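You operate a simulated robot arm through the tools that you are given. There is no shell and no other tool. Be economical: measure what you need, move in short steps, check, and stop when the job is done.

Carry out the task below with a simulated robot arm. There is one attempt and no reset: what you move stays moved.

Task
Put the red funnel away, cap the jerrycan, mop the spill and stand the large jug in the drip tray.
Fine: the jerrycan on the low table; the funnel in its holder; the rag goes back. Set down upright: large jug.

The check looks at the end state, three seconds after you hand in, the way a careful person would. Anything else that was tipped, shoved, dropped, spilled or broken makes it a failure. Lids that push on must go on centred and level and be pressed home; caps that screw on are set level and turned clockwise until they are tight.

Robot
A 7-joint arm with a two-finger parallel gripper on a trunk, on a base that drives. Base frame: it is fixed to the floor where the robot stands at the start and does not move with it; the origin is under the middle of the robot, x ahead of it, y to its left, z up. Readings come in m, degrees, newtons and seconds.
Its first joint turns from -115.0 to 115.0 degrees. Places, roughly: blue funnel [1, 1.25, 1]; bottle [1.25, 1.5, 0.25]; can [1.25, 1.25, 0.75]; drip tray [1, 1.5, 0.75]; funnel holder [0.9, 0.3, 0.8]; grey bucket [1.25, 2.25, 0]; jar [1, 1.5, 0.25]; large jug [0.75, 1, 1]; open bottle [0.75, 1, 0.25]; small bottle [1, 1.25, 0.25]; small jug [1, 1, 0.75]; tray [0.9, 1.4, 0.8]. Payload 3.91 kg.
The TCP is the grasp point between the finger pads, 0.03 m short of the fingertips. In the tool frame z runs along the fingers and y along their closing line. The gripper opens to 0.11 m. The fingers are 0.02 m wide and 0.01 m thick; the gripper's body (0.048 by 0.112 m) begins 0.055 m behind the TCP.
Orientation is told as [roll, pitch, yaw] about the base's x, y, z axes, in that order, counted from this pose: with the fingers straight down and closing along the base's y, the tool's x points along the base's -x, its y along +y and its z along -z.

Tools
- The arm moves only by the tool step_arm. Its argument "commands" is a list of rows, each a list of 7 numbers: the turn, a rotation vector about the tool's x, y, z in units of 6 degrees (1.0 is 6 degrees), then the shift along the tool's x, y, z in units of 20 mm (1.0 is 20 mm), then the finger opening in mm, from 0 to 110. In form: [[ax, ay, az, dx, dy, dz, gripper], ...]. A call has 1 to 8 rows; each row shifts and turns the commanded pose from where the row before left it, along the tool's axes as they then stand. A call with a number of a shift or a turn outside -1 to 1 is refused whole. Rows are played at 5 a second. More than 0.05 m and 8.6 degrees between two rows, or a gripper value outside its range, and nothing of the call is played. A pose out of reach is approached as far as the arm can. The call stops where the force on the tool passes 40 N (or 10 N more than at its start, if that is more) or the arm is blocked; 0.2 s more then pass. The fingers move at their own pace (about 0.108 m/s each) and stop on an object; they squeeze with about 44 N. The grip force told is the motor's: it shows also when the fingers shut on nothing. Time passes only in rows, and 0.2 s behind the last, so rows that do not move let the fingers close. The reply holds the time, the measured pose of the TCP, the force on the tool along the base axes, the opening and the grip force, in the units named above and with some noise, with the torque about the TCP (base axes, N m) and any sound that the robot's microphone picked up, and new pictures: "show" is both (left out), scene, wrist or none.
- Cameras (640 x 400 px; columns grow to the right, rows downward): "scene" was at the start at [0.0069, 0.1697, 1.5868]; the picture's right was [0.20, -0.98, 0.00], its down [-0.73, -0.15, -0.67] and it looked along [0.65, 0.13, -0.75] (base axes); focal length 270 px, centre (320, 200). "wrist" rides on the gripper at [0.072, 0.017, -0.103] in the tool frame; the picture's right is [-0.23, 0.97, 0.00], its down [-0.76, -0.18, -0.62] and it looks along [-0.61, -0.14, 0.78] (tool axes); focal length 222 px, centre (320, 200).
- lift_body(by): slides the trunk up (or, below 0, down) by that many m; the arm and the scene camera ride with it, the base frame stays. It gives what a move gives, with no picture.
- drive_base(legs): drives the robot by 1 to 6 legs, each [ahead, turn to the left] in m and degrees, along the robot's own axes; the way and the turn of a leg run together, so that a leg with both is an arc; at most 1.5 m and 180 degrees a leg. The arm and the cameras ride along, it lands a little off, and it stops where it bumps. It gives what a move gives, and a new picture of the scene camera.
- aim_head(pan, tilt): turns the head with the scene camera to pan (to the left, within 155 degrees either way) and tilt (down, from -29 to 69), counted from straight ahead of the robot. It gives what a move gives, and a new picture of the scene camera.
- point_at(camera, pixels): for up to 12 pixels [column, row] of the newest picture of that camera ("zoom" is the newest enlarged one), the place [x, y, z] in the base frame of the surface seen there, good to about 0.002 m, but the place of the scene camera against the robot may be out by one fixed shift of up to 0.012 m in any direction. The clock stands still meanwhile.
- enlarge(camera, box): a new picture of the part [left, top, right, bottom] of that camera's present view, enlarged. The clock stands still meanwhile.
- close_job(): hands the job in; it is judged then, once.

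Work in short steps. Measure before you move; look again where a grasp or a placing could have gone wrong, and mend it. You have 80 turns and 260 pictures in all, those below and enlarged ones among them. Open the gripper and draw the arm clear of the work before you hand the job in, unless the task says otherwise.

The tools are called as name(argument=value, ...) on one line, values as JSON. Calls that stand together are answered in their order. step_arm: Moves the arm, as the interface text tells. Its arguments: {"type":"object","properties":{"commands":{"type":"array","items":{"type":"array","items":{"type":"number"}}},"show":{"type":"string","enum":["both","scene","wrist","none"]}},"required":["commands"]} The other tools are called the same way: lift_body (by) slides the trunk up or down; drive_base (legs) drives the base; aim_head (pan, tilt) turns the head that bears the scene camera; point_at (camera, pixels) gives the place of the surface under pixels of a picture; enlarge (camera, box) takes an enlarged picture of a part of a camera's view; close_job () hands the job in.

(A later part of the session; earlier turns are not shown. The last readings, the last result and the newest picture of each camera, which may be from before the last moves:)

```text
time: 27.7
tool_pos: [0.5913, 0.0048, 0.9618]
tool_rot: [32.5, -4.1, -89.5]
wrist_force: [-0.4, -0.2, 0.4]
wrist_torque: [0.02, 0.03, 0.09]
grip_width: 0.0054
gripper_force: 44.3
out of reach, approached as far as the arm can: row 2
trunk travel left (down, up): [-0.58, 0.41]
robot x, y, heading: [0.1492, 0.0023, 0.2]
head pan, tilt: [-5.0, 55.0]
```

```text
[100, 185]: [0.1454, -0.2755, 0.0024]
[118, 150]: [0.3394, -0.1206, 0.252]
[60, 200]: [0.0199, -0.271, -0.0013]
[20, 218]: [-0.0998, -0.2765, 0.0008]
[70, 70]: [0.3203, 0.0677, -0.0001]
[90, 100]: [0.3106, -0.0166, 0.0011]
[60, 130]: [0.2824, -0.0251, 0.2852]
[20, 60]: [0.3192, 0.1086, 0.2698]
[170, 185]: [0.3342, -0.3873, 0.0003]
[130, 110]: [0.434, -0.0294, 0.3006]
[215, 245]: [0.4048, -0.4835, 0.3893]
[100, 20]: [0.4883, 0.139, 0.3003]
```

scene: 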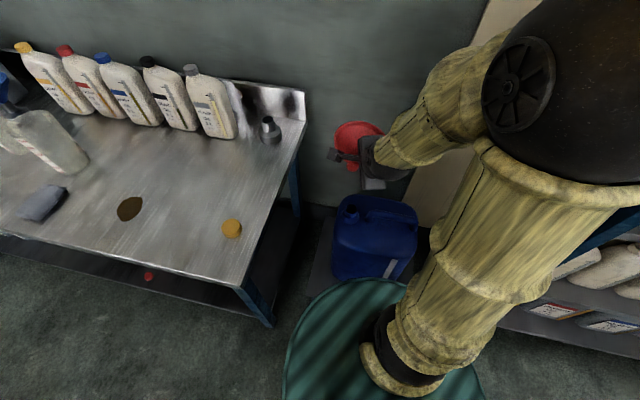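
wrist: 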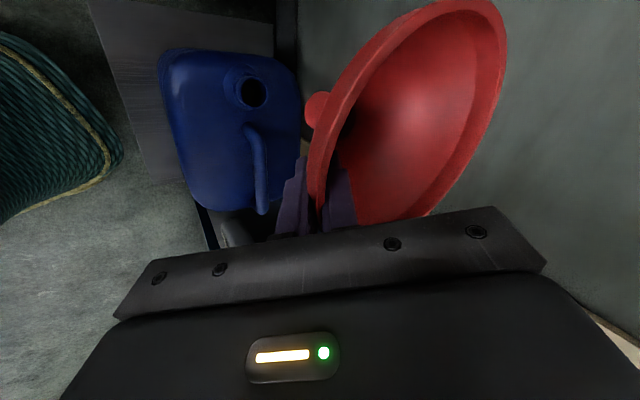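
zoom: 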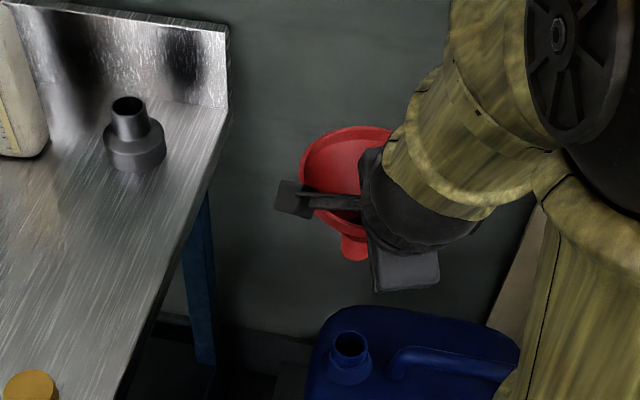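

The base front is ~0.19 m ahead of the axis and the low table is rotated too, so driving room is small. I test how far the arm can extend: 0.10 m along base +x.

step_arm(commands=[[0, 0, 0, 0, 0.84, 0.54, 0], [0, 0, 0, 0, 0.84, 0.54, 0], [0, 0, 0, 0, 0.84, 0.54, 0], [0, 0, 0, 0, 0.84, 0.54, 0], [0, 0, 0, 0, 0.84, 0.54, 0], [0, 0, 0, 0, 0, 0, 0]], show="wrist")

```text
time: 29.1
tool_pos: [0.692, 0.0071, 0.9669]
tool_rot: [31.3, -6.9, -89.4]
wrist_force: [-0.7, -0.3, 0.0]
wrist_torque: [0.02, 0.0, -0.12]
grip_width: 0.0055
gripper_force: 43.9
trunk travel left (down, up): [-0.58, 0.41]
robot x, y, heading: [0.1508, 0.0003, 0.2]
head pan, tilt: [-5.0, 55.0]
```

wrist: 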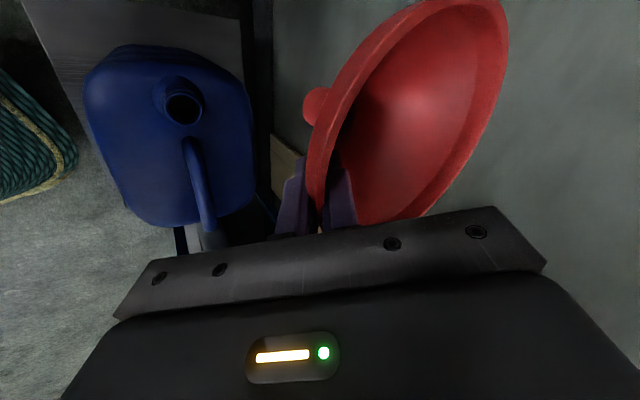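

At 0.54 m reach the tool holds its orientation. I raise the trunk 0.09 and reposition the base to about (0.20,0.10) facing the holder (heading ~12.7°).

lift_body(by=0.09)

drive_base(legs=[[0, 63], [0.112, 0], [0, -50]])

aim_head(pan=0, tilt=45)

```text
time: 30.4
tool_pos: [0.6905, 0.0079, 1.0578]
tool_rot: [31.5, -6.9, -89.5]
wrist_force: [0.2, 0.3, -1.1]
wrist_torque: [0.01, 0.0, -0.02]
grip_width: 0.0051
gripper_force: 44.1
trunk travel left (down, up): [-0.67, 0.32]
robot x, y, heading: [0.1512, 0.0033, 0.4]
head pan, tilt: [-5.0, 55.0]
```

```text
time: 38.9
tool_pos: [0.7236, 0.2355, 1.0572]
tool_rot: [31.5, -7.1, -76.1]
wrist_force: [-0.2, 0.0, -0.3]
wrist_torque: [0.01, 0.07, -0.02]
grip_width: 0.005
gripper_force: 44.0
trunk travel left (down, up): [-0.67, 0.32]
robot x, y, heading: [0.1985, 0.1018, 13.5]
head pan, tilt: [-5.0, 55.0]
```

scene: 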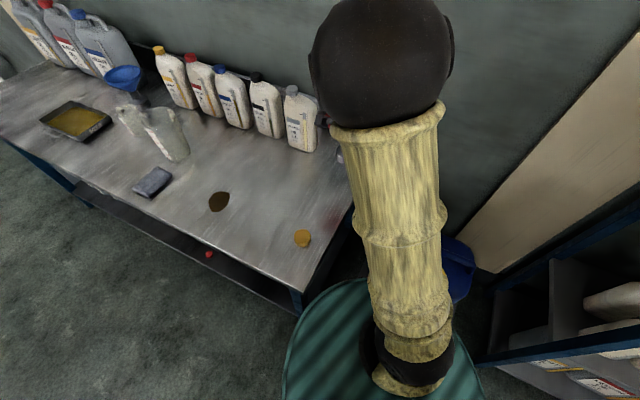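

```text
time: 39.7
tool_pos: [0.7223, 0.2364, 1.0579]
tool_rot: [31.5, -6.9, -76.0]
wrist_force: [0.0, 0.4, -0.5]
wrist_torque: [-0.02, 0.01, 0.12]
grip_width: 0.0051
gripper_force: 43.8
trunk travel left (down, up): [-0.67, 0.32]
robot x, y, heading: [0.2007, 0.0994, 13.5]
head pan, tilt: [0.0, 45.0]
```

scene: 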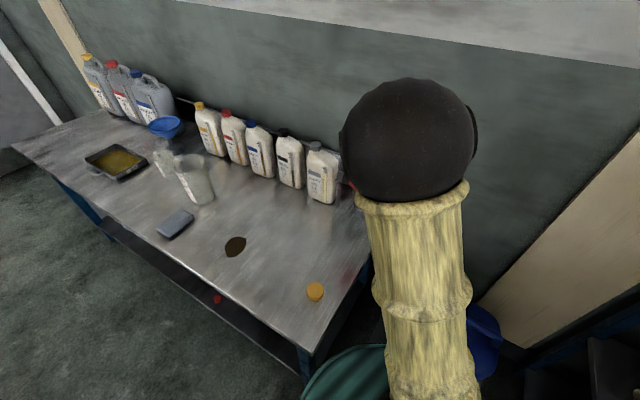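

Robot is at (0.20,0.10), heading 13.5°, tool (0.722,0.236). The arm blocks the head's view of the holder, so I look through the wrist camera.

step_arm(commands=[[0, 0, 0, 0, 0, 0, 0]], show="wrist")

enlarge(camera="wrist", box=[240, 0, 540, 220])

point_at(camera="zoom", pixels=[[500, 120], [480, 200], [455, 260], [415, 330], [250, 120], [180, 240], [160, 300], [330, 60], [150, 190], [140, 215]])

```text
time: 40.1
tool_pos: [0.7224, 0.2362, 1.0578]
tool_rot: [31.5, -6.9, -76.0]
wrist_force: [-0.2, -1.3, -0.4]
wrist_torque: [-0.02, 0.03, -0.06]
grip_width: 0.0052
gripper_force: 43.2
trunk travel left (down, up): [-0.67, 0.32]
robot x, y, heading: [0.1987, 0.1003, 13.6]
head pan, tilt: [0.0, 45.0]
```

wrist: 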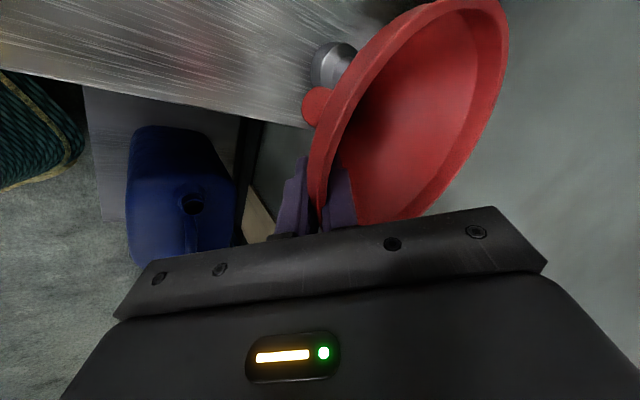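

```text
1.82 times, centred on (390, 110) of wrist
```

zoom: 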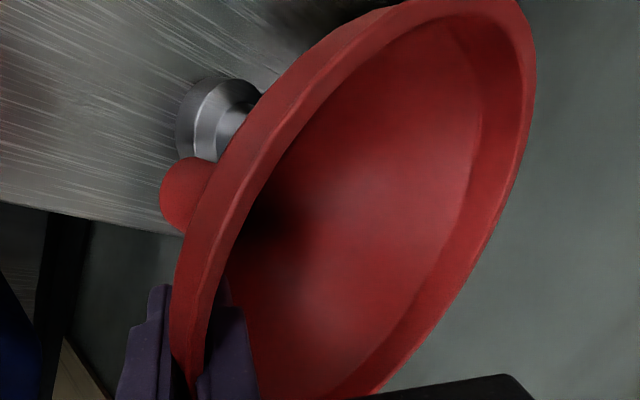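

```text
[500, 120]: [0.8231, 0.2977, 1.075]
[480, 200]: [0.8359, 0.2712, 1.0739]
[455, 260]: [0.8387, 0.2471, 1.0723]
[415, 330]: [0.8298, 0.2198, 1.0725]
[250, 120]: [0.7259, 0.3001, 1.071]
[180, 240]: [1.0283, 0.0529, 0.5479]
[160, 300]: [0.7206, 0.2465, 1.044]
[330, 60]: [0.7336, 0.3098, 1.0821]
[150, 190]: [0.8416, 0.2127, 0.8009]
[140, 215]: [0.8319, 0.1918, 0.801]
```

Rim is now near level with centre ≈(0.774,0.256). I measure the visible holder and the spout in this zoom.

point_at(camera="zoom", pixels=[[180, 130], [195, 90], [220, 80], [245, 84], [205, 125], [215, 105], [235, 95], [228, 125], [166, 185], [178, 165], [172, 212], [195, 165]])

```text
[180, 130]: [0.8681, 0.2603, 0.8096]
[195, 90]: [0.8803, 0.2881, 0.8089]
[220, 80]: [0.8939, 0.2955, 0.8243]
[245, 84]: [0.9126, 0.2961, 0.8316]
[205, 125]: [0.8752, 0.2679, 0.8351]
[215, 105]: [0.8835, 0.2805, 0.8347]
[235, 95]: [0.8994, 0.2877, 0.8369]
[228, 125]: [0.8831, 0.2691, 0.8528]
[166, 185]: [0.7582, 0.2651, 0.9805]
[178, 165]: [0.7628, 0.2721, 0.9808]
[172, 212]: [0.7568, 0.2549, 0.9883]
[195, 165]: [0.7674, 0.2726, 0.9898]
```

The holder base circle centres at (0.905,0.260), the spout at (0.772,0.2595). I move +0.133 m along base x at this height.

step_arm(commands=[[0, 0, 0, -0.228, 0.772, 0.505, 0], [0, 0, 0, -0.228, 0.772, 0.505, 0], [0, 0, 0, -0.228, 0.772, 0.505, 0], [0, 0, 0, -0.228, 0.772, 0.505, 0], [0, 0, 0, -0.228, 0.772, 0.505, 0], [0, 0, 0, -0.228, 0.772, 0.505, 0], [0, 0, 0, -0.228, 0.772, 0.505, 0], [0, 0, 0, 0, 0, 0, 0]], show="both")

enlarge(camera="wrist", box=[240, 0, 480, 180])

```text
time: 41.9
tool_pos: [0.8581, 0.2358, 1.0577]
tool_rot: [31.5, -6.9, -76.0]
wrist_force: [-0.5, 0.3, -0.1]
wrist_torque: [-0.01, 0.03, -0.05]
grip_width: 0.0056
gripper_force: 44.5
trunk travel left (down, up): [-0.67, 0.32]
robot x, y, heading: [0.1992, 0.0996, 13.7]
head pan, tilt: [0.0, 45.0]
```

scene: 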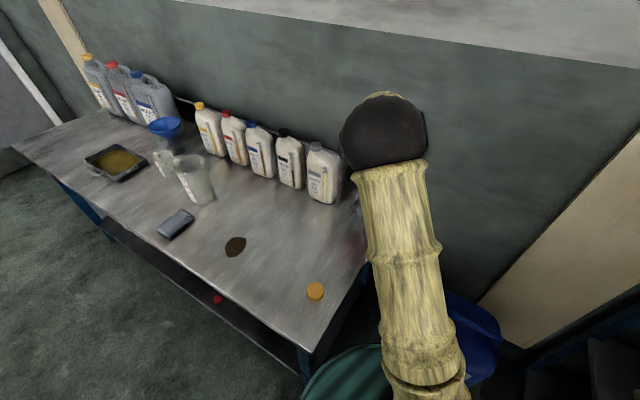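
wrist: 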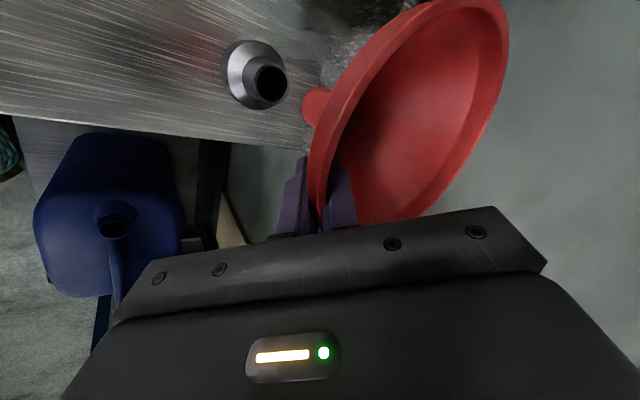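

```text
2.22 times, centred on (360, 90) of wrist
```

zoom: 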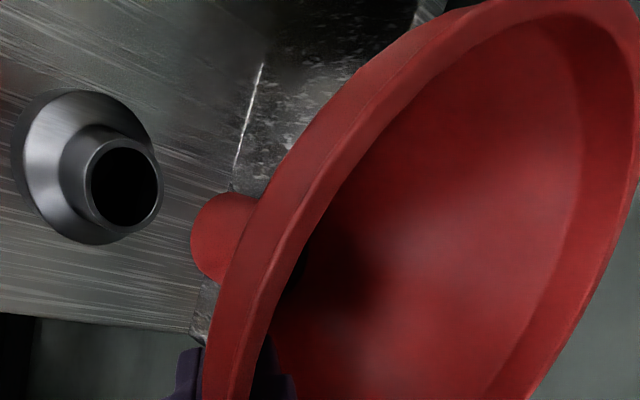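

Great view of both. I measure the holder mouth and the spout precisely.

point_at(camera="zoom", pixels=[[123, 138], [87, 180], [161, 180], [120, 230], [97, 150], [150, 150], [196, 215], [193, 245], [205, 272], [212, 200], [220, 235], [235, 195]])

point_at(camera="wrist", pixels=[[500, 70], [470, 150], [440, 190], [345, 100], [410, 22], [330, 150], [490, 20], [470, 8], [300, 110], [304, 95], [310, 88], [306, 120]])

```text
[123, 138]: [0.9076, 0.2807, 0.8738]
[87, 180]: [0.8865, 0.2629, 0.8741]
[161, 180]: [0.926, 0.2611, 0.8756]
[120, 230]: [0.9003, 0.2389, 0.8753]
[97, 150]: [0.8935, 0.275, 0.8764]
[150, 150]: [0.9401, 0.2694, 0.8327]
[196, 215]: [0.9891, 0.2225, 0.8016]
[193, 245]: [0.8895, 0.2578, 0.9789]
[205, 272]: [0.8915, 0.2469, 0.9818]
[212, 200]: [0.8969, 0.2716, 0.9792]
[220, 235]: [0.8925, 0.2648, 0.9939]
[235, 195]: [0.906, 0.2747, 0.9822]
```

```text
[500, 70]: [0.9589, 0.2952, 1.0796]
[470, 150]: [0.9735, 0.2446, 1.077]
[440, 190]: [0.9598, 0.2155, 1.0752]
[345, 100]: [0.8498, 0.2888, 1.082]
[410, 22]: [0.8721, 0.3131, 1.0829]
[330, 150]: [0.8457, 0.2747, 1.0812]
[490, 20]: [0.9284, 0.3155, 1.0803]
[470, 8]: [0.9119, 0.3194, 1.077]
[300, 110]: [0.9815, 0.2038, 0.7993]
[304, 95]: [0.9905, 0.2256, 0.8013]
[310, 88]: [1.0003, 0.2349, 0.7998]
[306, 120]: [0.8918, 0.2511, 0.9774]
```

Spout centre ≈(0.905,0.2585) versus mouth centre (0.906,0.260), z 0.8755. I nudge by ~1.5 mm and lower the trunk 0.09 so the tip hovers just above the mouth.

step_arm(commands=[[0, 0, 0, 0.06, 0.06, 0.03, 0], [0, 0, 0, 0, 0, 0, 0]], show="none")

lift_body(by=-0.09)

step_arm(commands=[[0, 0, 0, 0, 0, 0, 0]], show="wrist")

enlarge(camera="wrist", box=[260, 50, 380, 150])

```text
time: 42.5
tool_pos: [0.8585, 0.2375, 1.0564]
tool_rot: [31.5, -6.9, -76.0]
wrist_force: [-0.6, 0.7, -0.3]
wrist_torque: [0.0, 0.03, 0.14]
grip_width: 0.0049
gripper_force: 43.9
trunk travel left (down, up): [-0.67, 0.32]
robot x, y, heading: [0.1993, 0.1022, 13.3]
head pan, tilt: [0.0, 45.0]
```

```text
time: 43.7
tool_pos: [0.8582, 0.2356, 0.9674]
tool_rot: [31.6, -6.9, -75.9]
wrist_force: [0.0, 2.7, 0.0]
wrist_torque: [0.14, -0.09, 0.43]
grip_width: 0.0052
gripper_force: 45.0
trunk travel left (down, up): [-0.58, 0.41]
robot x, y, heading: [0.198, 0.1018, 13.6]
head pan, tilt: [0.0, 45.0]
```

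```text
time: 44.1
tool_pos: [0.8584, 0.2367, 0.9665]
tool_rot: [31.5, -6.9, -76.0]
wrist_force: [-0.2, 1.0, 0.2]
wrist_torque: [-0.02, 0.03, 0.0]
grip_width: 0.0051
gripper_force: 43.5
trunk travel left (down, up): [-0.58, 0.41]
robot x, y, heading: [0.201, 0.1025, 13.8]
head pan, tilt: [0.0, 45.0]
```

wrist: 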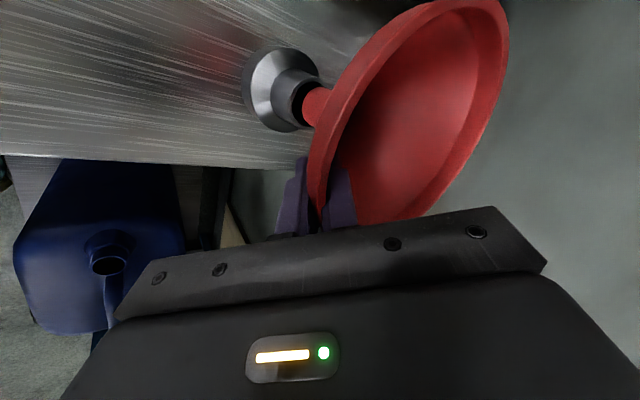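

```text
4.00 times, centred on (320, 100) of wrist
```

zoom: 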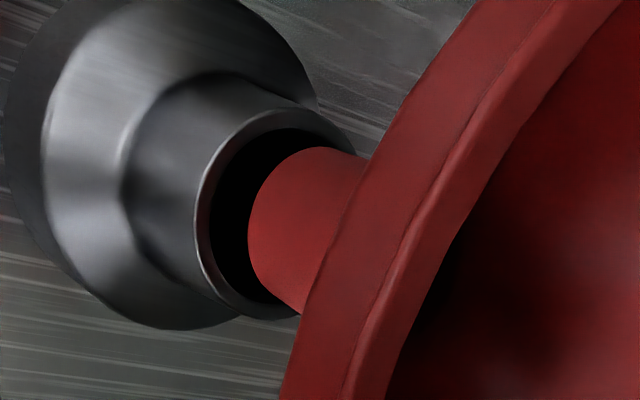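

The tip hovers just above the mouth. I measure both once more in the zoom.

point_at(camera="zoom", pixels=[[200, 210], [208, 250], [240, 305], [225, 150], [265, 117], [310, 118], [253, 225], [258, 255], [275, 285], [262, 190], [290, 160], [325, 150]])

```text
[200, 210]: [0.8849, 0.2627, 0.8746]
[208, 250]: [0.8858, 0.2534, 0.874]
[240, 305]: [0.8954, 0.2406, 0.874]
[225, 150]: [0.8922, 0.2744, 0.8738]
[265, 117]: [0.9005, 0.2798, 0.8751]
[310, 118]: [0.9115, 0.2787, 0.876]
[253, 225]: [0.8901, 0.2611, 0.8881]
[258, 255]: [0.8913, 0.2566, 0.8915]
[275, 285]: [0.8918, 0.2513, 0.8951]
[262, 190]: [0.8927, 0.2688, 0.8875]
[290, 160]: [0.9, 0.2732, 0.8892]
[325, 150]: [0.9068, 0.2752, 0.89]
```

Aligned within ~1 mm. I lower 40 mm in 10 mm steps with the force stop watching.

step_arm(commands=[[0, 0, 0, 0.06, -0.26, 0.423, 0], [0, 0, 0, 0.06, -0.26, 0.423, 0], [0, 0, 0, 0.06, -0.26, 0.423, 0], [0, 0, 0, 0.06, -0.26, 0.423, 0], [0, 0, 0, 0, 0, 0, 0]], show="wrist")

enlarge(camera="wrist", box=[240, 40, 400, 160])

```text
time: 45.3
tool_pos: [0.8576, 0.2364, 0.9275]
tool_rot: [31.5, -7.0, -76.1]
wrist_force: [-0.2, 0.9, 2.1]
wrist_torque: [0.1, -0.1, 0.44]
grip_width: 0.0049
gripper_force: 44.2
trunk travel left (down, up): [-0.58, 0.41]
robot x, y, heading: [0.2012, 0.1063, 13.7]
head pan, tilt: [0.0, 45.0]
```

wrist: 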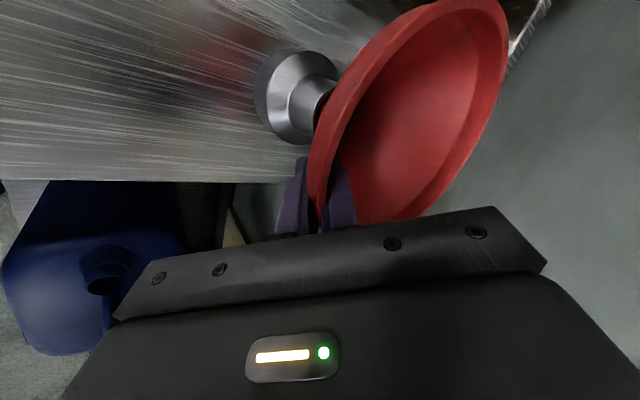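

```text
3.33 times, centred on (320, 100) of wrist
```

zoom: 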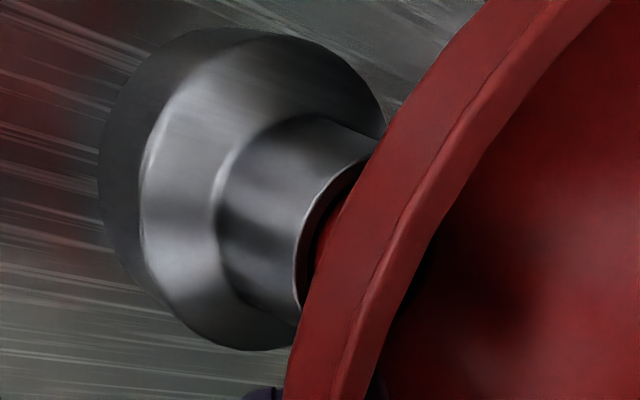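

Spout is in the mouth. I lower a further ~12 mm in 4 mm steps until it seats.

step_arm(commands=[[0, 0, 0, 0.024, -0.104, 0.17, 0], [0, 0, 0, 0.024, -0.104, 0.17, 0], [0, 0, 0, 0.024, -0.104, 0.17, 0], [0, 0, 0, 0, 0, 0, 0]], show="wrist")

enlarge(camera="wrist", box=[240, 40, 400, 160])

```text
time: 46.2
tool_pos: [0.856, 0.2382, 0.9226]
tool_rot: [32.4, -6.8, -76.1]
wrist_force: [-16.7, 2.5, 20.3]
wrist_torque: [0.44, -0.41, 0.82]
grip_width: 0.0065
gripper_force: 43.7
trunk travel left (down, up): [-0.58, 0.41]
robot x, y, heading: [0.1972, 0.1024, 13.5]
head pan, tilt: [0.0, 45.0]
stopped in row 4: the force on the tool passed its limit at 42 N (the readings are from after the stop); the commanded pose is now the measured one
```

wrist: 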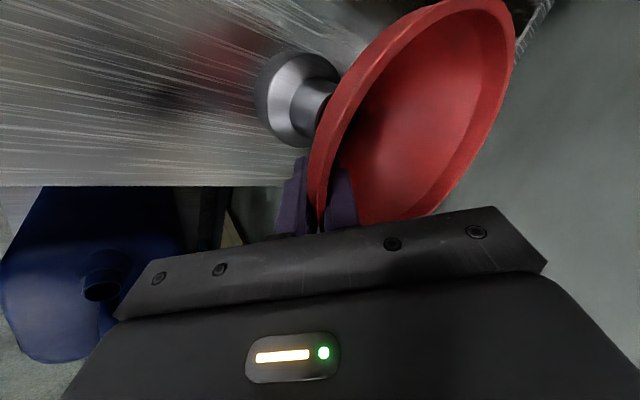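

```text
3.33 times, centred on (320, 100) of wrist
```

zoom: 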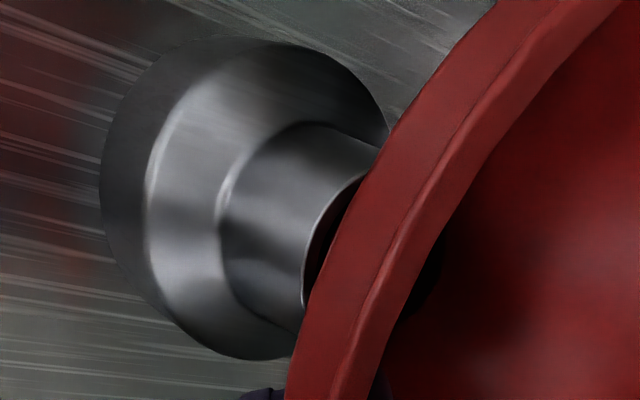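

It has seated on the holder. I relax 2 mm upward, then open the fingers slightly.

step_arm(commands=[[0, 0, 0, -0.012, 0.052, -0.085, 0], [0, 0, 0, 0, 0, 0, 12], [0, 0, 0, 0, 0, 0, 24], [0, 0, 0, 0, 0, 0, 24]], show="wrist")

enlarge(camera="wrist", box=[240, 0, 540, 220])

```text
time: 47.2
tool_pos: [0.8596, 0.2382, 0.92]
tool_rot: [32.0, -6.8, -76.0]
wrist_force: [-0.4, 0.4, 1.3]
wrist_torque: [-0.02, -0.02, 0.03]
grip_width: 0.0242
gripper_force: 0.1
trunk travel left (down, up): [-0.58, 0.41]
robot x, y, heading: [0.1974, 0.0997, 13.6]
head pan, tilt: [0.0, 45.0]
```

wrist: 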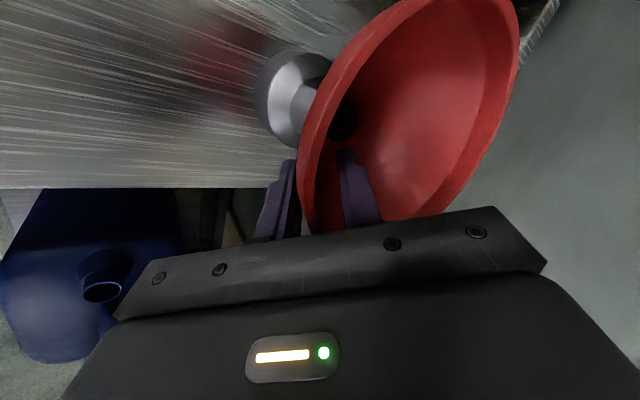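

```text
1.82 times, centred on (390, 110) of wrist
```

zoom: 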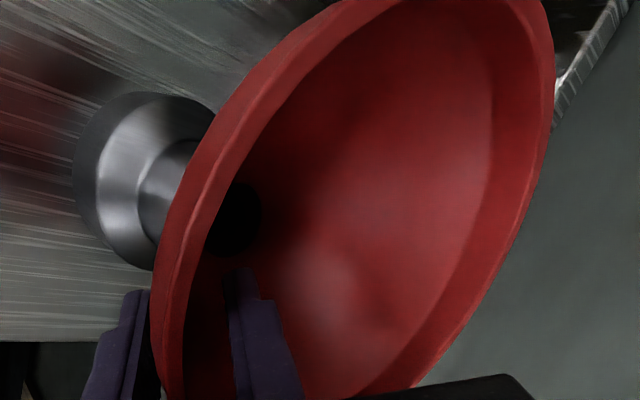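

Released and seated. I open to 40 mm and retreat 0.1 m back along the tool axis.

step_arm(commands=[[0, 0, 0, 0, 0, 0, 40], [0, 0, 0, 0, 0, -0.5, 40], [0, 0, 0, 0, 0, -1, 40], [0, 0, 0, 0, 0, -1, 40], [0, 0, 0, 0, 0, -1, 40], [0, 0, 0, 0, 0, -1, 40], [0, 0, 0, 0, 0, -1, 40], [0, 0, 0, 0, 0, 0, 40]], show="wrist")

enlarge(camera="wrist", box=[240, 0, 540, 220])

```text
time: 49.0
tool_pos: [0.8004, 0.2353, 1.0127]
tool_rot: [32.1, -6.8, -76.0]
wrist_force: [0.3, -0.3, -1.2]
wrist_torque: [-0.03, -0.01, 0.0]
grip_width: 0.0399
gripper_force: 0.0
trunk travel left (down, up): [-0.58, 0.41]
robot x, y, heading: [0.2004, 0.1001, 13.8]
head pan, tilt: [0.0, 45.0]
```

wrist: 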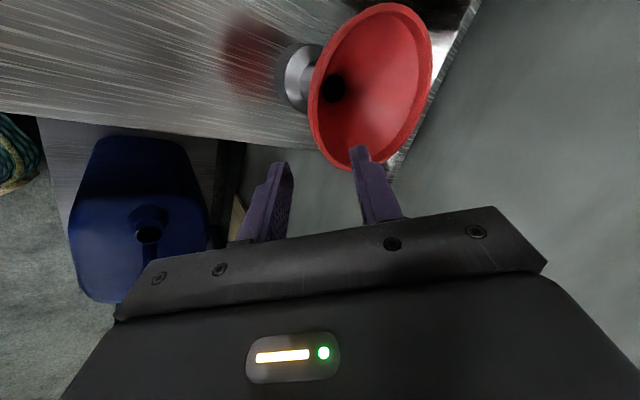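

```text
1.82 times, centred on (390, 110) of wrist
```

zoom: 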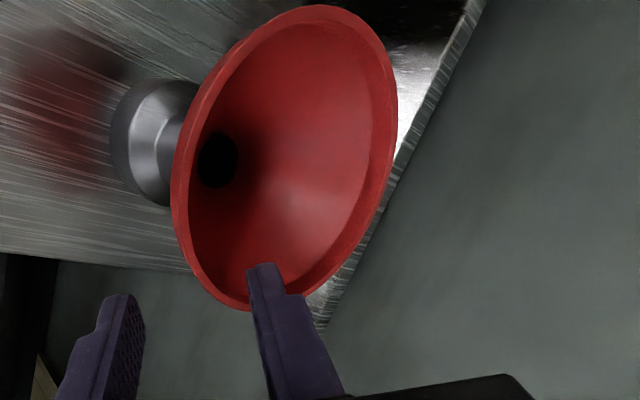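

Funnel is upright in its holder. Next the cap: I retreat 60 mm more along the tool axis and rotate the tool back to vertical.

step_arm(commands=[[0, 0, 0, 0, 0, -1, 70], [0, 0, 0, 0, 0, -1, 70], [0, 0, 0, 0, 0, -1, 70], [0, 0, 0, 0, 0, -1, 70], [0, 0, 0, 0, 0, 0, 70]], show="none")

step_arm(commands=[[0.869, 0.202, 0, 0, 0, 0, 70], [0.869, 0.202, 0, 0, 0, 0, 70], [0.869, 0.202, 0, 0, 0, 0, 70], [0.869, 0.202, 0, 0, 0, 0, 70], [0.869, 0.202, 0, 0, 0, 0, 70], [0.869, 0.202, 0, 0, 0, 0, 70], [0, 0, 0, 0, 0, 0, 70]], show="wrist")

```text
time: 50.2
tool_pos: [0.7579, 0.2324, 1.0806]
tool_rot: [32.0, -6.9, -76.0]
wrist_force: [-0.7, 0.5, 0.2]
wrist_torque: [-0.02, 0.0, -0.02]
grip_width: 0.0701
gripper_force: 0.0
trunk travel left (down, up): [-0.58, 0.41]
robot x, y, heading: [0.1987, 0.1042, 13.6]
head pan, tilt: [0.0, 45.0]
```

```text
time: 51.8
tool_pos: [0.7581, 0.2321, 1.0811]
tool_rot: [0.5, 0.0, -74.1]
wrist_force: [-0.1, -0.7, 1.0]
wrist_torque: [-0.01, -0.02, 0.01]
grip_width: 0.0702
gripper_force: 0.0
trunk travel left (down, up): [-0.58, 0.41]
robot x, y, heading: [0.2005, 0.103, 13.4]
head pan, tilt: [0.0, 45.0]
```

wrist: 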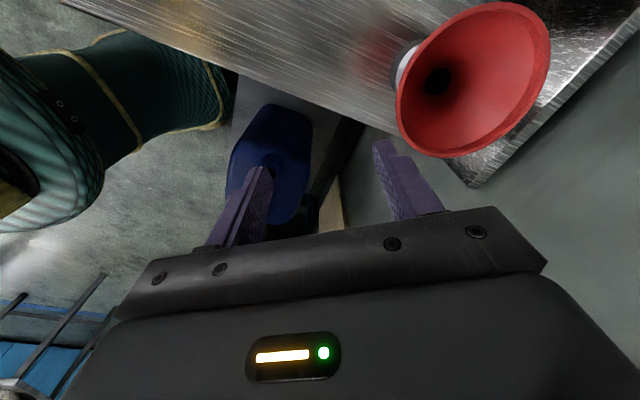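

Tool is vertical at yaw −74°. I move toward above the cap, (0.53,0.351), in two calls at this height.

step_arm(commands=[[0, 0, 0, 0.886, -0.93, 0, 70], [0, 0, 0, 0.886, -0.93, 0, 70], [0, 0, 0, 0.886, -0.93, 0, 70], [0, 0, 0, 0.886, -0.93, 0, 70], [0, 0, 0, 0.886, -0.93, 0, 70]], show="none")

step_arm(commands=[[0, 0, 0, 0.886, -0.93, 0, 70], [0, 0, 0, 0.886, -0.93, 0, 70], [0, 0, 0, 0.886, -0.93, 0, 70], [0, 0, 0, 0.886, -0.93, 0, 70], [0, 0, 0, 0.886, -0.93, 0, 70], [0, 0, 0, 0, 0, 0, 70]], show="both")

```text
time: 53.0
tool_pos: [0.6427, 0.292, 1.081]
tool_rot: [0.6, -0.1, -74.1]
wrist_force: [0.0, 0.4, 0.0]
wrist_torque: [0.0, -0.03, 0.01]
grip_width: 0.0698
gripper_force: 0.1
trunk travel left (down, up): [-0.58, 0.41]
robot x, y, heading: [0.2001, 0.1049, 13.4]
head pan, tilt: [0.0, 45.0]
```

```text
time: 54.4
tool_pos: [0.5299, 0.3525, 1.0796]
tool_rot: [0.6, -0.1, -74.0]
wrist_force: [0.7, 0.5, -0.1]
wrist_torque: [0.01, -0.03, 0.01]
grip_width: 0.07
gripper_force: 0.0
trunk travel left (down, up): [-0.58, 0.41]
robot x, y, heading: [0.1977, 0.1035, 13.6]
head pan, tilt: [0.0, 45.0]
```

scene: 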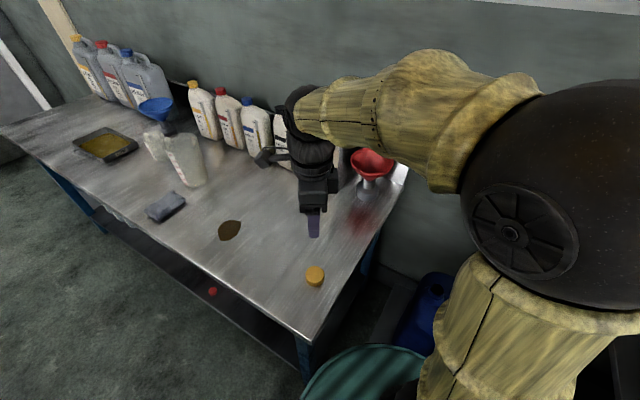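
wrist: 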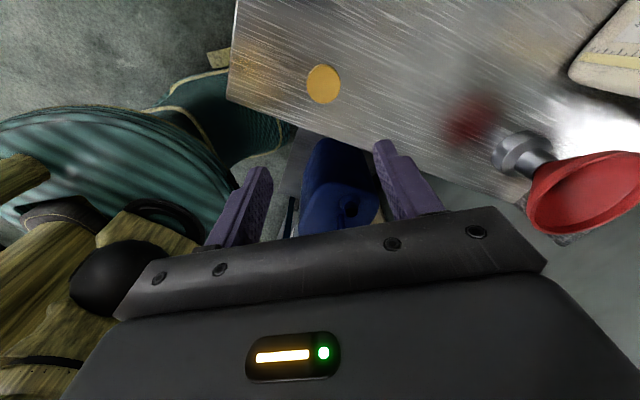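

Both views are clear: cap at wrist (323,84). I measure it and lower the trunk 0.14.

point_at(camera="wrist", pixels=[[323, 84], [308, 84], [339, 84], [323, 68], [323, 101], [345, 100]])

lift_body(by=-0.14)

step_arm(commands=[[-0.1, 0, 0, 0, 0, 0, 70]], show="wrist")

```text
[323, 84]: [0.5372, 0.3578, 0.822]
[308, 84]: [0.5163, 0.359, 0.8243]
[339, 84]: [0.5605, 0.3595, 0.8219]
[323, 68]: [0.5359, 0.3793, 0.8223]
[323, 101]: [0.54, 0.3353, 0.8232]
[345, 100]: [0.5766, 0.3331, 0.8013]
```

```text
time: 56.1
tool_pos: [0.5305, 0.352, 0.9398]
tool_rot: [0.6, -0.1, -74.0]
wrist_force: [-0.6, 0.4, 0.2]
wrist_torque: [-0.03, 0.01, 0.01]
grip_width: 0.07
gripper_force: 0.1
trunk travel left (down, up): [-0.44, 0.55]
robot x, y, heading: [0.1968, 0.0999, 13.8]
head pan, tilt: [0.0, 45.0]
```

```text
time: 56.5
tool_pos: [0.5323, 0.3517, 0.9394]
tool_rot: [1.2, -0.1, -74.1]
wrist_force: [0.1, -0.4, 0.2]
wrist_torque: [0.04, 0.02, 0.01]
grip_width: 0.0701
gripper_force: 0.0
trunk travel left (down, up): [-0.44, 0.55]
robot x, y, heading: [0.198, 0.1025, 13.4]
head pan, tilt: [0.0, 45.0]
```

wrist: 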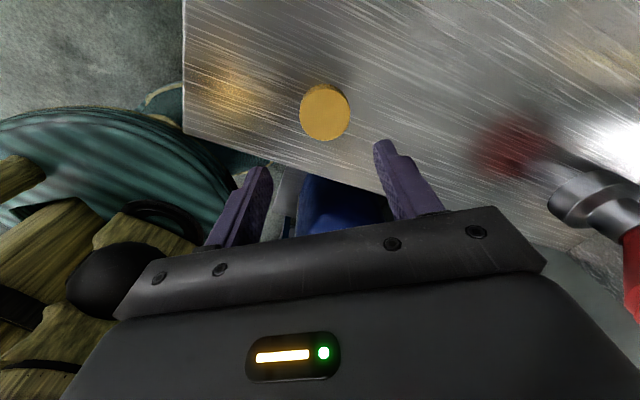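

I correct the roll (+1.2°), centre over the cap (0.5375,0.3575) and go down 60 mm.

step_arm(commands=[[0.2, 0, 0, 0.2, 0.37, 0, 70], [0, 0, 0, 0, 0, 1, 70], [0, 0, 0, 0, 0, 1, 70], [0, 0, 0, 0, 0, 1, 70], [0, 0, 0, 0, 0, 0, 70]], show="wrist")

point_at(camera="wrist", pixels=[[328, 150], [300, 150], [355, 150], [328, 125], [328, 175]])

```text
time: 57.7
tool_pos: [0.5372, 0.3587, 0.8788]
tool_rot: [-0.2, 0.0, -73.9]
wrist_force: [-0.8, -0.6, 0.8]
wrist_torque: [-0.01, 0.01, -0.01]
grip_width: 0.0704
gripper_force: 0.1
trunk travel left (down, up): [-0.44, 0.55]
robot x, y, heading: [0.199, 0.1007, 13.7]
head pan, tilt: [0.0, 45.0]
```

wrist: 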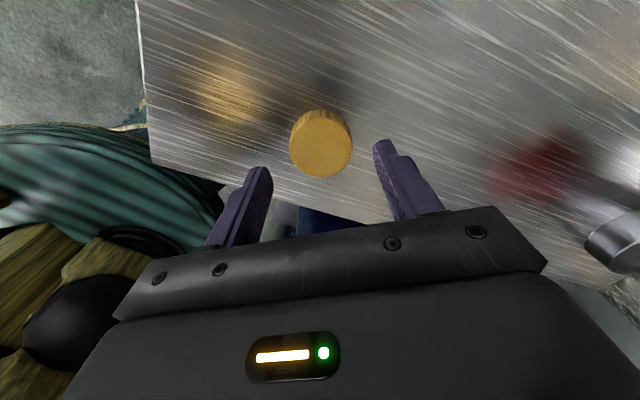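

```text
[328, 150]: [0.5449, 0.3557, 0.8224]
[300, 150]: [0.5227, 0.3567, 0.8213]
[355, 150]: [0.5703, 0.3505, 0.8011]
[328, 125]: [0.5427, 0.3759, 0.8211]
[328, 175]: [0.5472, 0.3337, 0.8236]
```

Centre is within 3 mm. I trim −3 mm along tool x, descend 40 mm and close on the cap.

step_arm(commands=[[0, 0, 0, -0.14, 0.04, 0, 70], [0, 0, 0, 0, 0, 1, 70], [0, 0, 0, 0, 0, 0.95, 70], [0, 0, 0, 0, 0, 0, 50], [0, 0, 0, 0, 0, 0, 40], [0, 0, 0, 0, 0, 0, 30], [0, 0, 0, 0, 0, 0, 30]], show="wrist")

```text
time: 59.3
tool_pos: [0.54, 0.3578, 0.8408]
tool_rot: [0.0, -0.1, -73.9]
wrist_force: [-0.4, -0.1, 0.1]
wrist_torque: [0.01, -0.05, 0.02]
grip_width: 0.0474
gripper_force: 44.1
trunk travel left (down, up): [-0.44, 0.55]
robot x, y, heading: [0.1998, 0.1015, 13.4]
head pan, tilt: [0.0, 45.0]
```

wrist: 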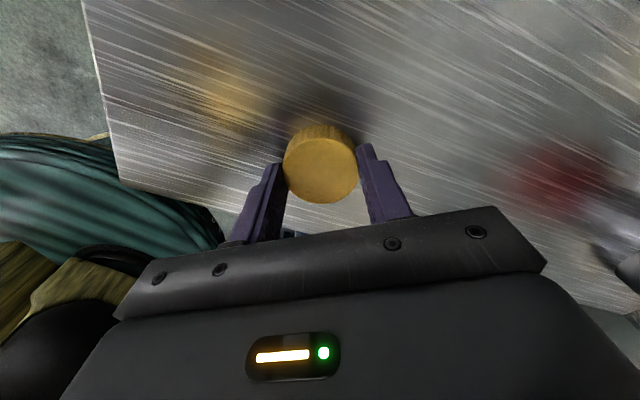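

Cap gripped (47 mm). I lift it 0.1 m and start unwinding the wrist counter-clockwise to gain screwing range.

lift_body(by=0.1)

step_arm(commands=[[0, 0, -1, 0, 0, 0, 30], [0, 0, -1, 0, 0, 0, 30], [0, 0, -1, 0, 0, 0, 30], [0, 0, -1, 0, 0, 0, 30], [0, 0, -1, 0, 0, 0, 30], [0, 0, -1, 0, 0, 0, 30], [0, 0, -1, 0, 0, 0, 30], [0, 0, -1, 0, 0, 0, 30]], show="none")

step_arm(commands=[[0, 0, -1, 0, 0, 0, 30], [0, 0, -1, 0, 0, 0, 30], [0, 0, -1, 0, 0, 0, 30], [0, 0, -1, 0, 0, 0, 30], [0, 0, -1, 0, 0, 0, 30], [0, 0, -1, 0, 0, 0, 30], [0, 0, -1, 0, 0, 0, 30], [0, 0, -1, 0, 0, 0, 30]], show="wrist")

```text
time: 60.6
tool_pos: [0.5396, 0.3571, 0.9408]
tool_rot: [0.0, -0.1, -74.0]
wrist_force: [-0.3, 0.3, -0.6]
wrist_torque: [0.0, 0.01, 0.0]
grip_width: 0.0472
gripper_force: 44.2
trunk travel left (down, up): [-0.54, 0.45]
robot x, y, heading: [0.1988, 0.1044, 13.6]
head pan, tilt: [0.0, 45.0]
```

```text
time: 62.4
tool_pos: [0.5394, 0.3579, 0.9401]
tool_rot: [-0.1, 0.0, -25.9]
wrist_force: [0.6, -0.4, 0.1]
wrist_torque: [-0.01, -0.02, -0.01]
grip_width: 0.0471
gripper_force: 43.7
trunk travel left (down, up): [-0.54, 0.45]
robot x, y, heading: [0.1997, 0.0992, 13.7]
head pan, tilt: [0.0, 45.0]
```

```text
time: 64.2
tool_pos: [0.5379, 0.3579, 0.9404]
tool_rot: [0.0, 0.1, 22.1]
wrist_force: [0.6, -0.2, -0.2]
wrist_torque: [-0.03, 0.02, -0.01]
grip_width: 0.047
gripper_force: 44.4
trunk travel left (down, up): [-0.54, 0.45]
robot x, y, heading: [0.1985, 0.1012, 13.7]
head pan, tilt: [0.0, 45.0]
```

wrist: 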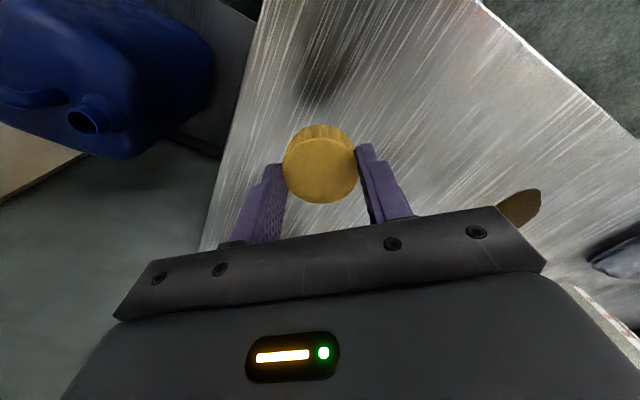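

Wrist turns freely. I now carry the cap over to above the neck (0.644,0.003).

step_arm(commands=[[0, 0, 0, 0.083, -0.88, 0, 30], [0, 0, 0, 0.083, -0.88, 0, 30], [0, 0, 0, 0.083, -0.88, 0, 30], [0, 0, 0, 0.083, -0.88, 0, 30], [0, 0, 0, 0.083, -0.88, 0, 30], [0, 0, 0, 0.083, -0.88, 0, 30], [0, 0, 0, 0.083, -0.88, 0, 30]], show="none")

step_arm(commands=[[0, 0, 0, 0.083, -0.88, 0, 30], [0, 0, 0, 0.083, -0.88, 0, 30], [0, 0, 0, 0.083, -0.88, 0, 30], [0, 0, 0, 0.083, -0.88, 0, 30], [0, 0, 0, 0.083, -0.88, 0, 30], [0, 0, 0, 0.083, -0.88, 0, 30], [0, 0, 0, 0.083, -0.88, 0, 30]], show="none")

step_arm(commands=[[0, 0, 0, 0.083, -0.88, 0, 30], [0, 0, 0, 0.083, -0.88, 0, 30], [0, 0, 0, 0.083, -0.88, 0, 30], [0, 0, 0, 0.083, -0.88, 0, 30], [0, 0, 0, 0.083, -0.88, 0, 30], [0, 0, 0, 0.083, -0.88, 0, 30], [0, 0, 0, 0.083, -0.88, 0, 30], [0, 0, 0, 0, 0, 0, 30]], show="none")

step_arm(commands=[[0, 0, -1, 0, 0, 0, 30], [0, 0, -1, 0, 0, 0, 30], [0, 0, -1, 0, 0, 0, 30], [0, 0, -1, 0, 0, 0, 30], [0, 0, -1, 0, 0, 0, 30], [0, 0, -1, 0, 0, 0, 30], [0, 0, -1, 0, 0, 0, 30], [0, 0, -1, 0, 0, 0, 30]], show="both")

```text
time: 65.8
tool_pos: [0.5724, 0.2372, 0.9411]
tool_rot: [-0.1, 0.1, 22.1]
wrist_force: [0.1, 0.3, -0.6]
wrist_torque: [-0.01, 0.02, 0.01]
grip_width: 0.0469
gripper_force: 43.9
trunk travel left (down, up): [-0.54, 0.45]
robot x, y, heading: [0.2018, 0.1009, 13.3]
head pan, tilt: [0.0, 45.0]
```

```text
time: 67.4
tool_pos: [0.6077, 0.1205, 0.9385]
tool_rot: [0.0, 0.0, 22.0]
wrist_force: [0.1, 1.1, 1.0]
wrist_torque: [0.0, 0.03, 0.01]
grip_width: 0.0472
gripper_force: 44.3
trunk travel left (down, up): [-0.54, 0.45]
robot x, y, heading: [0.194, 0.1006, 13.5]
head pan, tilt: [0.0, 45.0]
```

```text
time: 69.2
tool_pos: [0.6449, 0.0031, 0.938]
tool_rot: [0.0, 0.1, 22.0]
wrist_force: [0.6, -0.3, -0.2]
wrist_torque: [0.01, 0.04, 0.0]
grip_width: 0.0473
gripper_force: 43.6
trunk travel left (down, up): [-0.54, 0.45]
robot x, y, heading: [0.1941, 0.1024, 13.5]
head pan, tilt: [0.0, 45.0]
```

```text
time: 71.0
tool_pos: [0.6448, 0.0017, 0.9418]
tool_rot: [0.0, -0.1, 70.1]
wrist_force: [-0.7, 0.3, -0.6]
wrist_torque: [-0.01, -0.02, -0.02]
grip_width: 0.0469
gripper_force: 43.9
trunk travel left (down, up): [-0.54, 0.45]
robot x, y, heading: [0.2001, 0.0976, 13.5]
head pan, tilt: [0.0, 45.0]
```

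scene: 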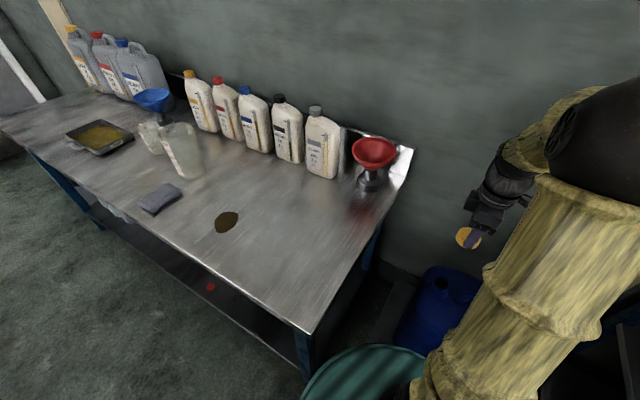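
wrist: 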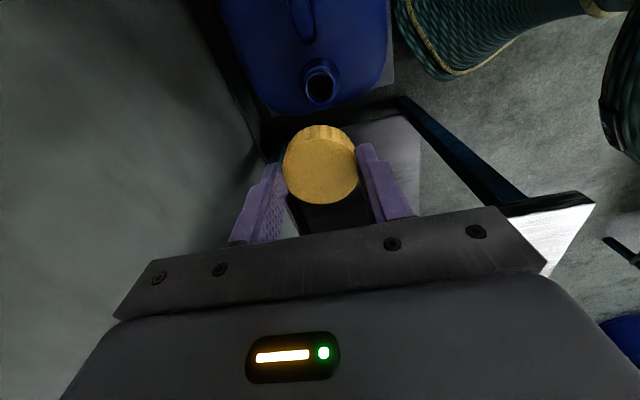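

Cap is held above the can; neck visible at (320,88). I measure cap top and neck rim, from an enlarged view for accuracy.

enlarge(camera="wrist", box=[270, 50, 390, 210])

point_at(camera="wrist", pixels=[[285, 170], [356, 170], [320, 201], [320, 140], [300, 145], [340, 145], [320, 128], [308, 88], [331, 88], [320, 75], [320, 101], [312, 97]])

```text
2.50 times, centred on (330, 130) of wrist
```

zoom: 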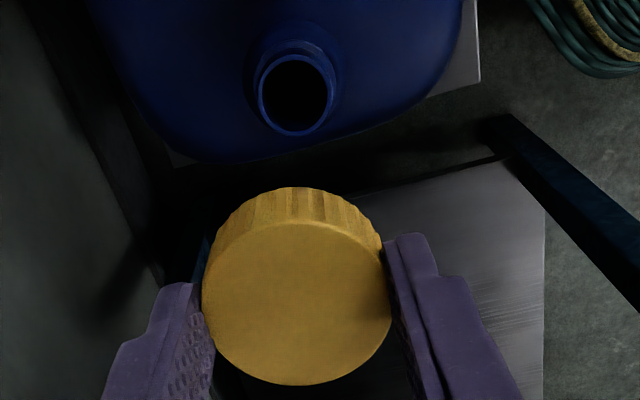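

```text
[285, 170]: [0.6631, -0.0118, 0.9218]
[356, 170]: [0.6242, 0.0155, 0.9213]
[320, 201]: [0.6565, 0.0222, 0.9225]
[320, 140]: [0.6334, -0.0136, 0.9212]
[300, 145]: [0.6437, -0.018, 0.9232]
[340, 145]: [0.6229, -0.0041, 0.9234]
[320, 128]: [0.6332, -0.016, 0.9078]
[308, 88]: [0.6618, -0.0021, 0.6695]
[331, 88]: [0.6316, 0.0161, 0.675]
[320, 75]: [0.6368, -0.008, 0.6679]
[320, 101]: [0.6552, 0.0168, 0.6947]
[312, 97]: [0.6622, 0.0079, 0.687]
```

I sample the exact rim pixels in the zoom.

point_at(camera="zoom", pixels=[[205, 300], [388, 300], [297, 382], [297, 225], [230, 245], [360, 245], [260, 95], [332, 90], [296, 57], [296, 134], [270, 122], [322, 118]])

```text
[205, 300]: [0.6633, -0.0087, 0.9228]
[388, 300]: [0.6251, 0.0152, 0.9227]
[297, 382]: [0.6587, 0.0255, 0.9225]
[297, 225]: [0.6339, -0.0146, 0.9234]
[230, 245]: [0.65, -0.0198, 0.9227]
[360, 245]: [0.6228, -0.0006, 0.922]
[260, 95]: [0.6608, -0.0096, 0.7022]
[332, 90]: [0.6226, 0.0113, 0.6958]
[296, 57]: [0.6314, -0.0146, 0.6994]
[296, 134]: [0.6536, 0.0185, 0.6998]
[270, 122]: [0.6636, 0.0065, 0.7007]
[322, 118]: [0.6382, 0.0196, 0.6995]
```

Cap centre ≈(0.645,0.0037), neck centre ≈(0.6437,0.002). I trim by 2 mm, unwind 30° more, and lower the trunk 0.185.

step_arm(commands=[[0, 0, 0, 0.11, 0.04, 0, 30], [0, 0, -1, 0, 0, 0, 30], [0, 0, -1, 0, 0, 0, 30], [0, 0, -1, 0, 0, 0, 30], [0, 0, -1, 0, 0, 0, 30], [0, 0, -1, 0, 0, 0, 30], [0, 0, 0, 0, 0, 0, 30]], show="none")

lift_body(by=-0.185)

step_arm(commands=[[0, 0, 0, 0, 0, 0, 30]], show="wrist")

enlarge(camera="wrist", box=[240, 60, 400, 220])

```text
time: 72.6
tool_pos: [0.6424, 0.0, 0.9422]
tool_rot: [0.0, 0.0, 100.0]
wrist_force: [0.1, -0.8, 0.1]
wrist_torque: [0.01, -0.03, 0.01]
grip_width: 0.0469
gripper_force: 44.0
trunk travel left (down, up): [-0.54, 0.45]
robot x, y, heading: [0.1982, 0.1019, 13.7]
head pan, tilt: [0.0, 45.0]
```

```text
time: 74.6
tool_pos: [0.6445, -0.0, 0.757]
tool_rot: [-0.1, 0.2, 100.0]
wrist_force: [1.3, 0.0, -0.3]
wrist_torque: [0.0, -0.02, -0.01]
grip_width: 0.047
gripper_force: 44.9
trunk travel left (down, up): [-0.355, 0.635]
robot x, y, heading: [0.198, 0.1006, 13.9]
head pan, tilt: [0.0, 45.0]
```

```text
time: 75.0
tool_pos: [0.642, 0.0009, 0.7554]
tool_rot: [0.0, -0.1, 100.1]
wrist_force: [-0.5, -0.2, -0.2]
wrist_torque: [0.02, 0.02, -0.01]
grip_width: 0.0468
gripper_force: 44.1
trunk travel left (down, up): [-0.355, 0.635]
robot x, y, heading: [0.2006, 0.1043, 13.6]
head pan, tilt: [0.0, 45.0]
```

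wrist: 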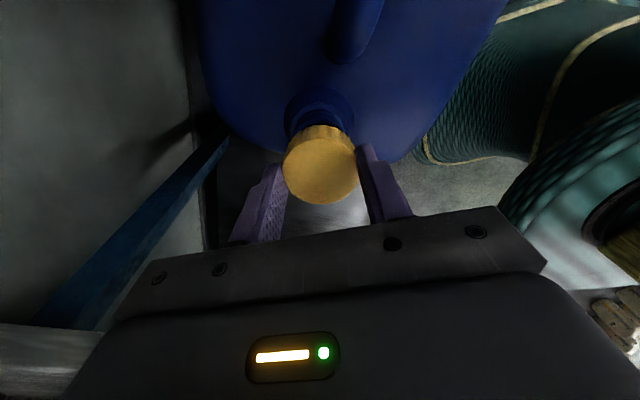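

```text
2.50 times, centred on (320, 140) of wrist
```

zoom: 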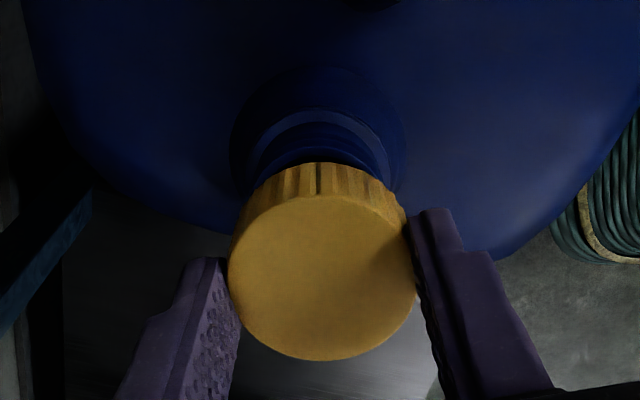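

The cap is ~15 mm above the neck. I re-measure the cap's position and the visible neck edges.

point_at(camera="zoom", pixels=[[231, 275], [413, 275], [322, 357], [322, 198], [250, 165], [392, 165], [320, 112], [320, 140], [262, 160], [383, 155], [320, 155]])

```text
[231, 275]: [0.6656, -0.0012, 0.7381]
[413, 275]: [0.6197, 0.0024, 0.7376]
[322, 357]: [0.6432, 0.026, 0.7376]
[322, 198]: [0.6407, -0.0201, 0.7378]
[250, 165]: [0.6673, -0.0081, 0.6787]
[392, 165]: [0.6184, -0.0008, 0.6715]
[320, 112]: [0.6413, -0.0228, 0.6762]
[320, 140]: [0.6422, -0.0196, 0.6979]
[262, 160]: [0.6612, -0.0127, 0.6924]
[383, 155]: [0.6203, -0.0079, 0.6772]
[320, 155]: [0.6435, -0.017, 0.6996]
```

Cap centre (0.6427,0.003) agrees with the neck within ~1 mm. I lower in small steps until contact.

step_arm(commands=[[0, 0, 0, 0, 0, 0.4, 30], [0, 0, 0, 0, 0, 0.2, 30], [0, 0, 0, 0, 0, 0.2, 30], [0, 0, 0, 0, 0, 0.1, 30], [0, 0, 0, 0, 0, 0, 30]], show="wrist")

```text
time: 76.2
tool_pos: [0.6441, 0.0003, 0.7396]
tool_rot: [-0.3, 0.2, 100.0]
wrist_force: [-1.6, -0.2, 26.7]
wrist_torque: [-0.42, -0.08, -0.06]
grip_width: 0.0468
gripper_force: 44.4
trunk travel left (down, up): [-0.355, 0.635]
robot x, y, heading: [0.1972, 0.1001, 13.7]
head pan, tilt: [0.0, 45.0]
```

wrist: 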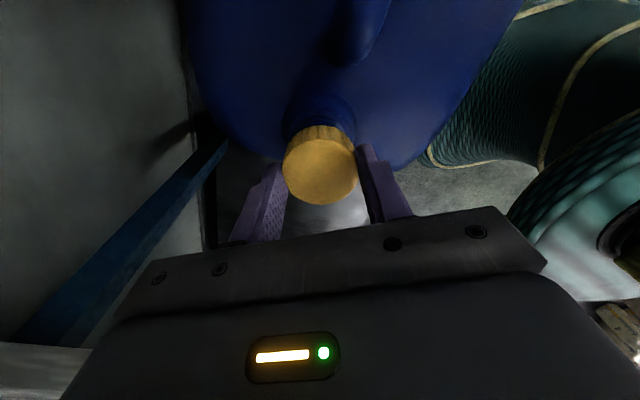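

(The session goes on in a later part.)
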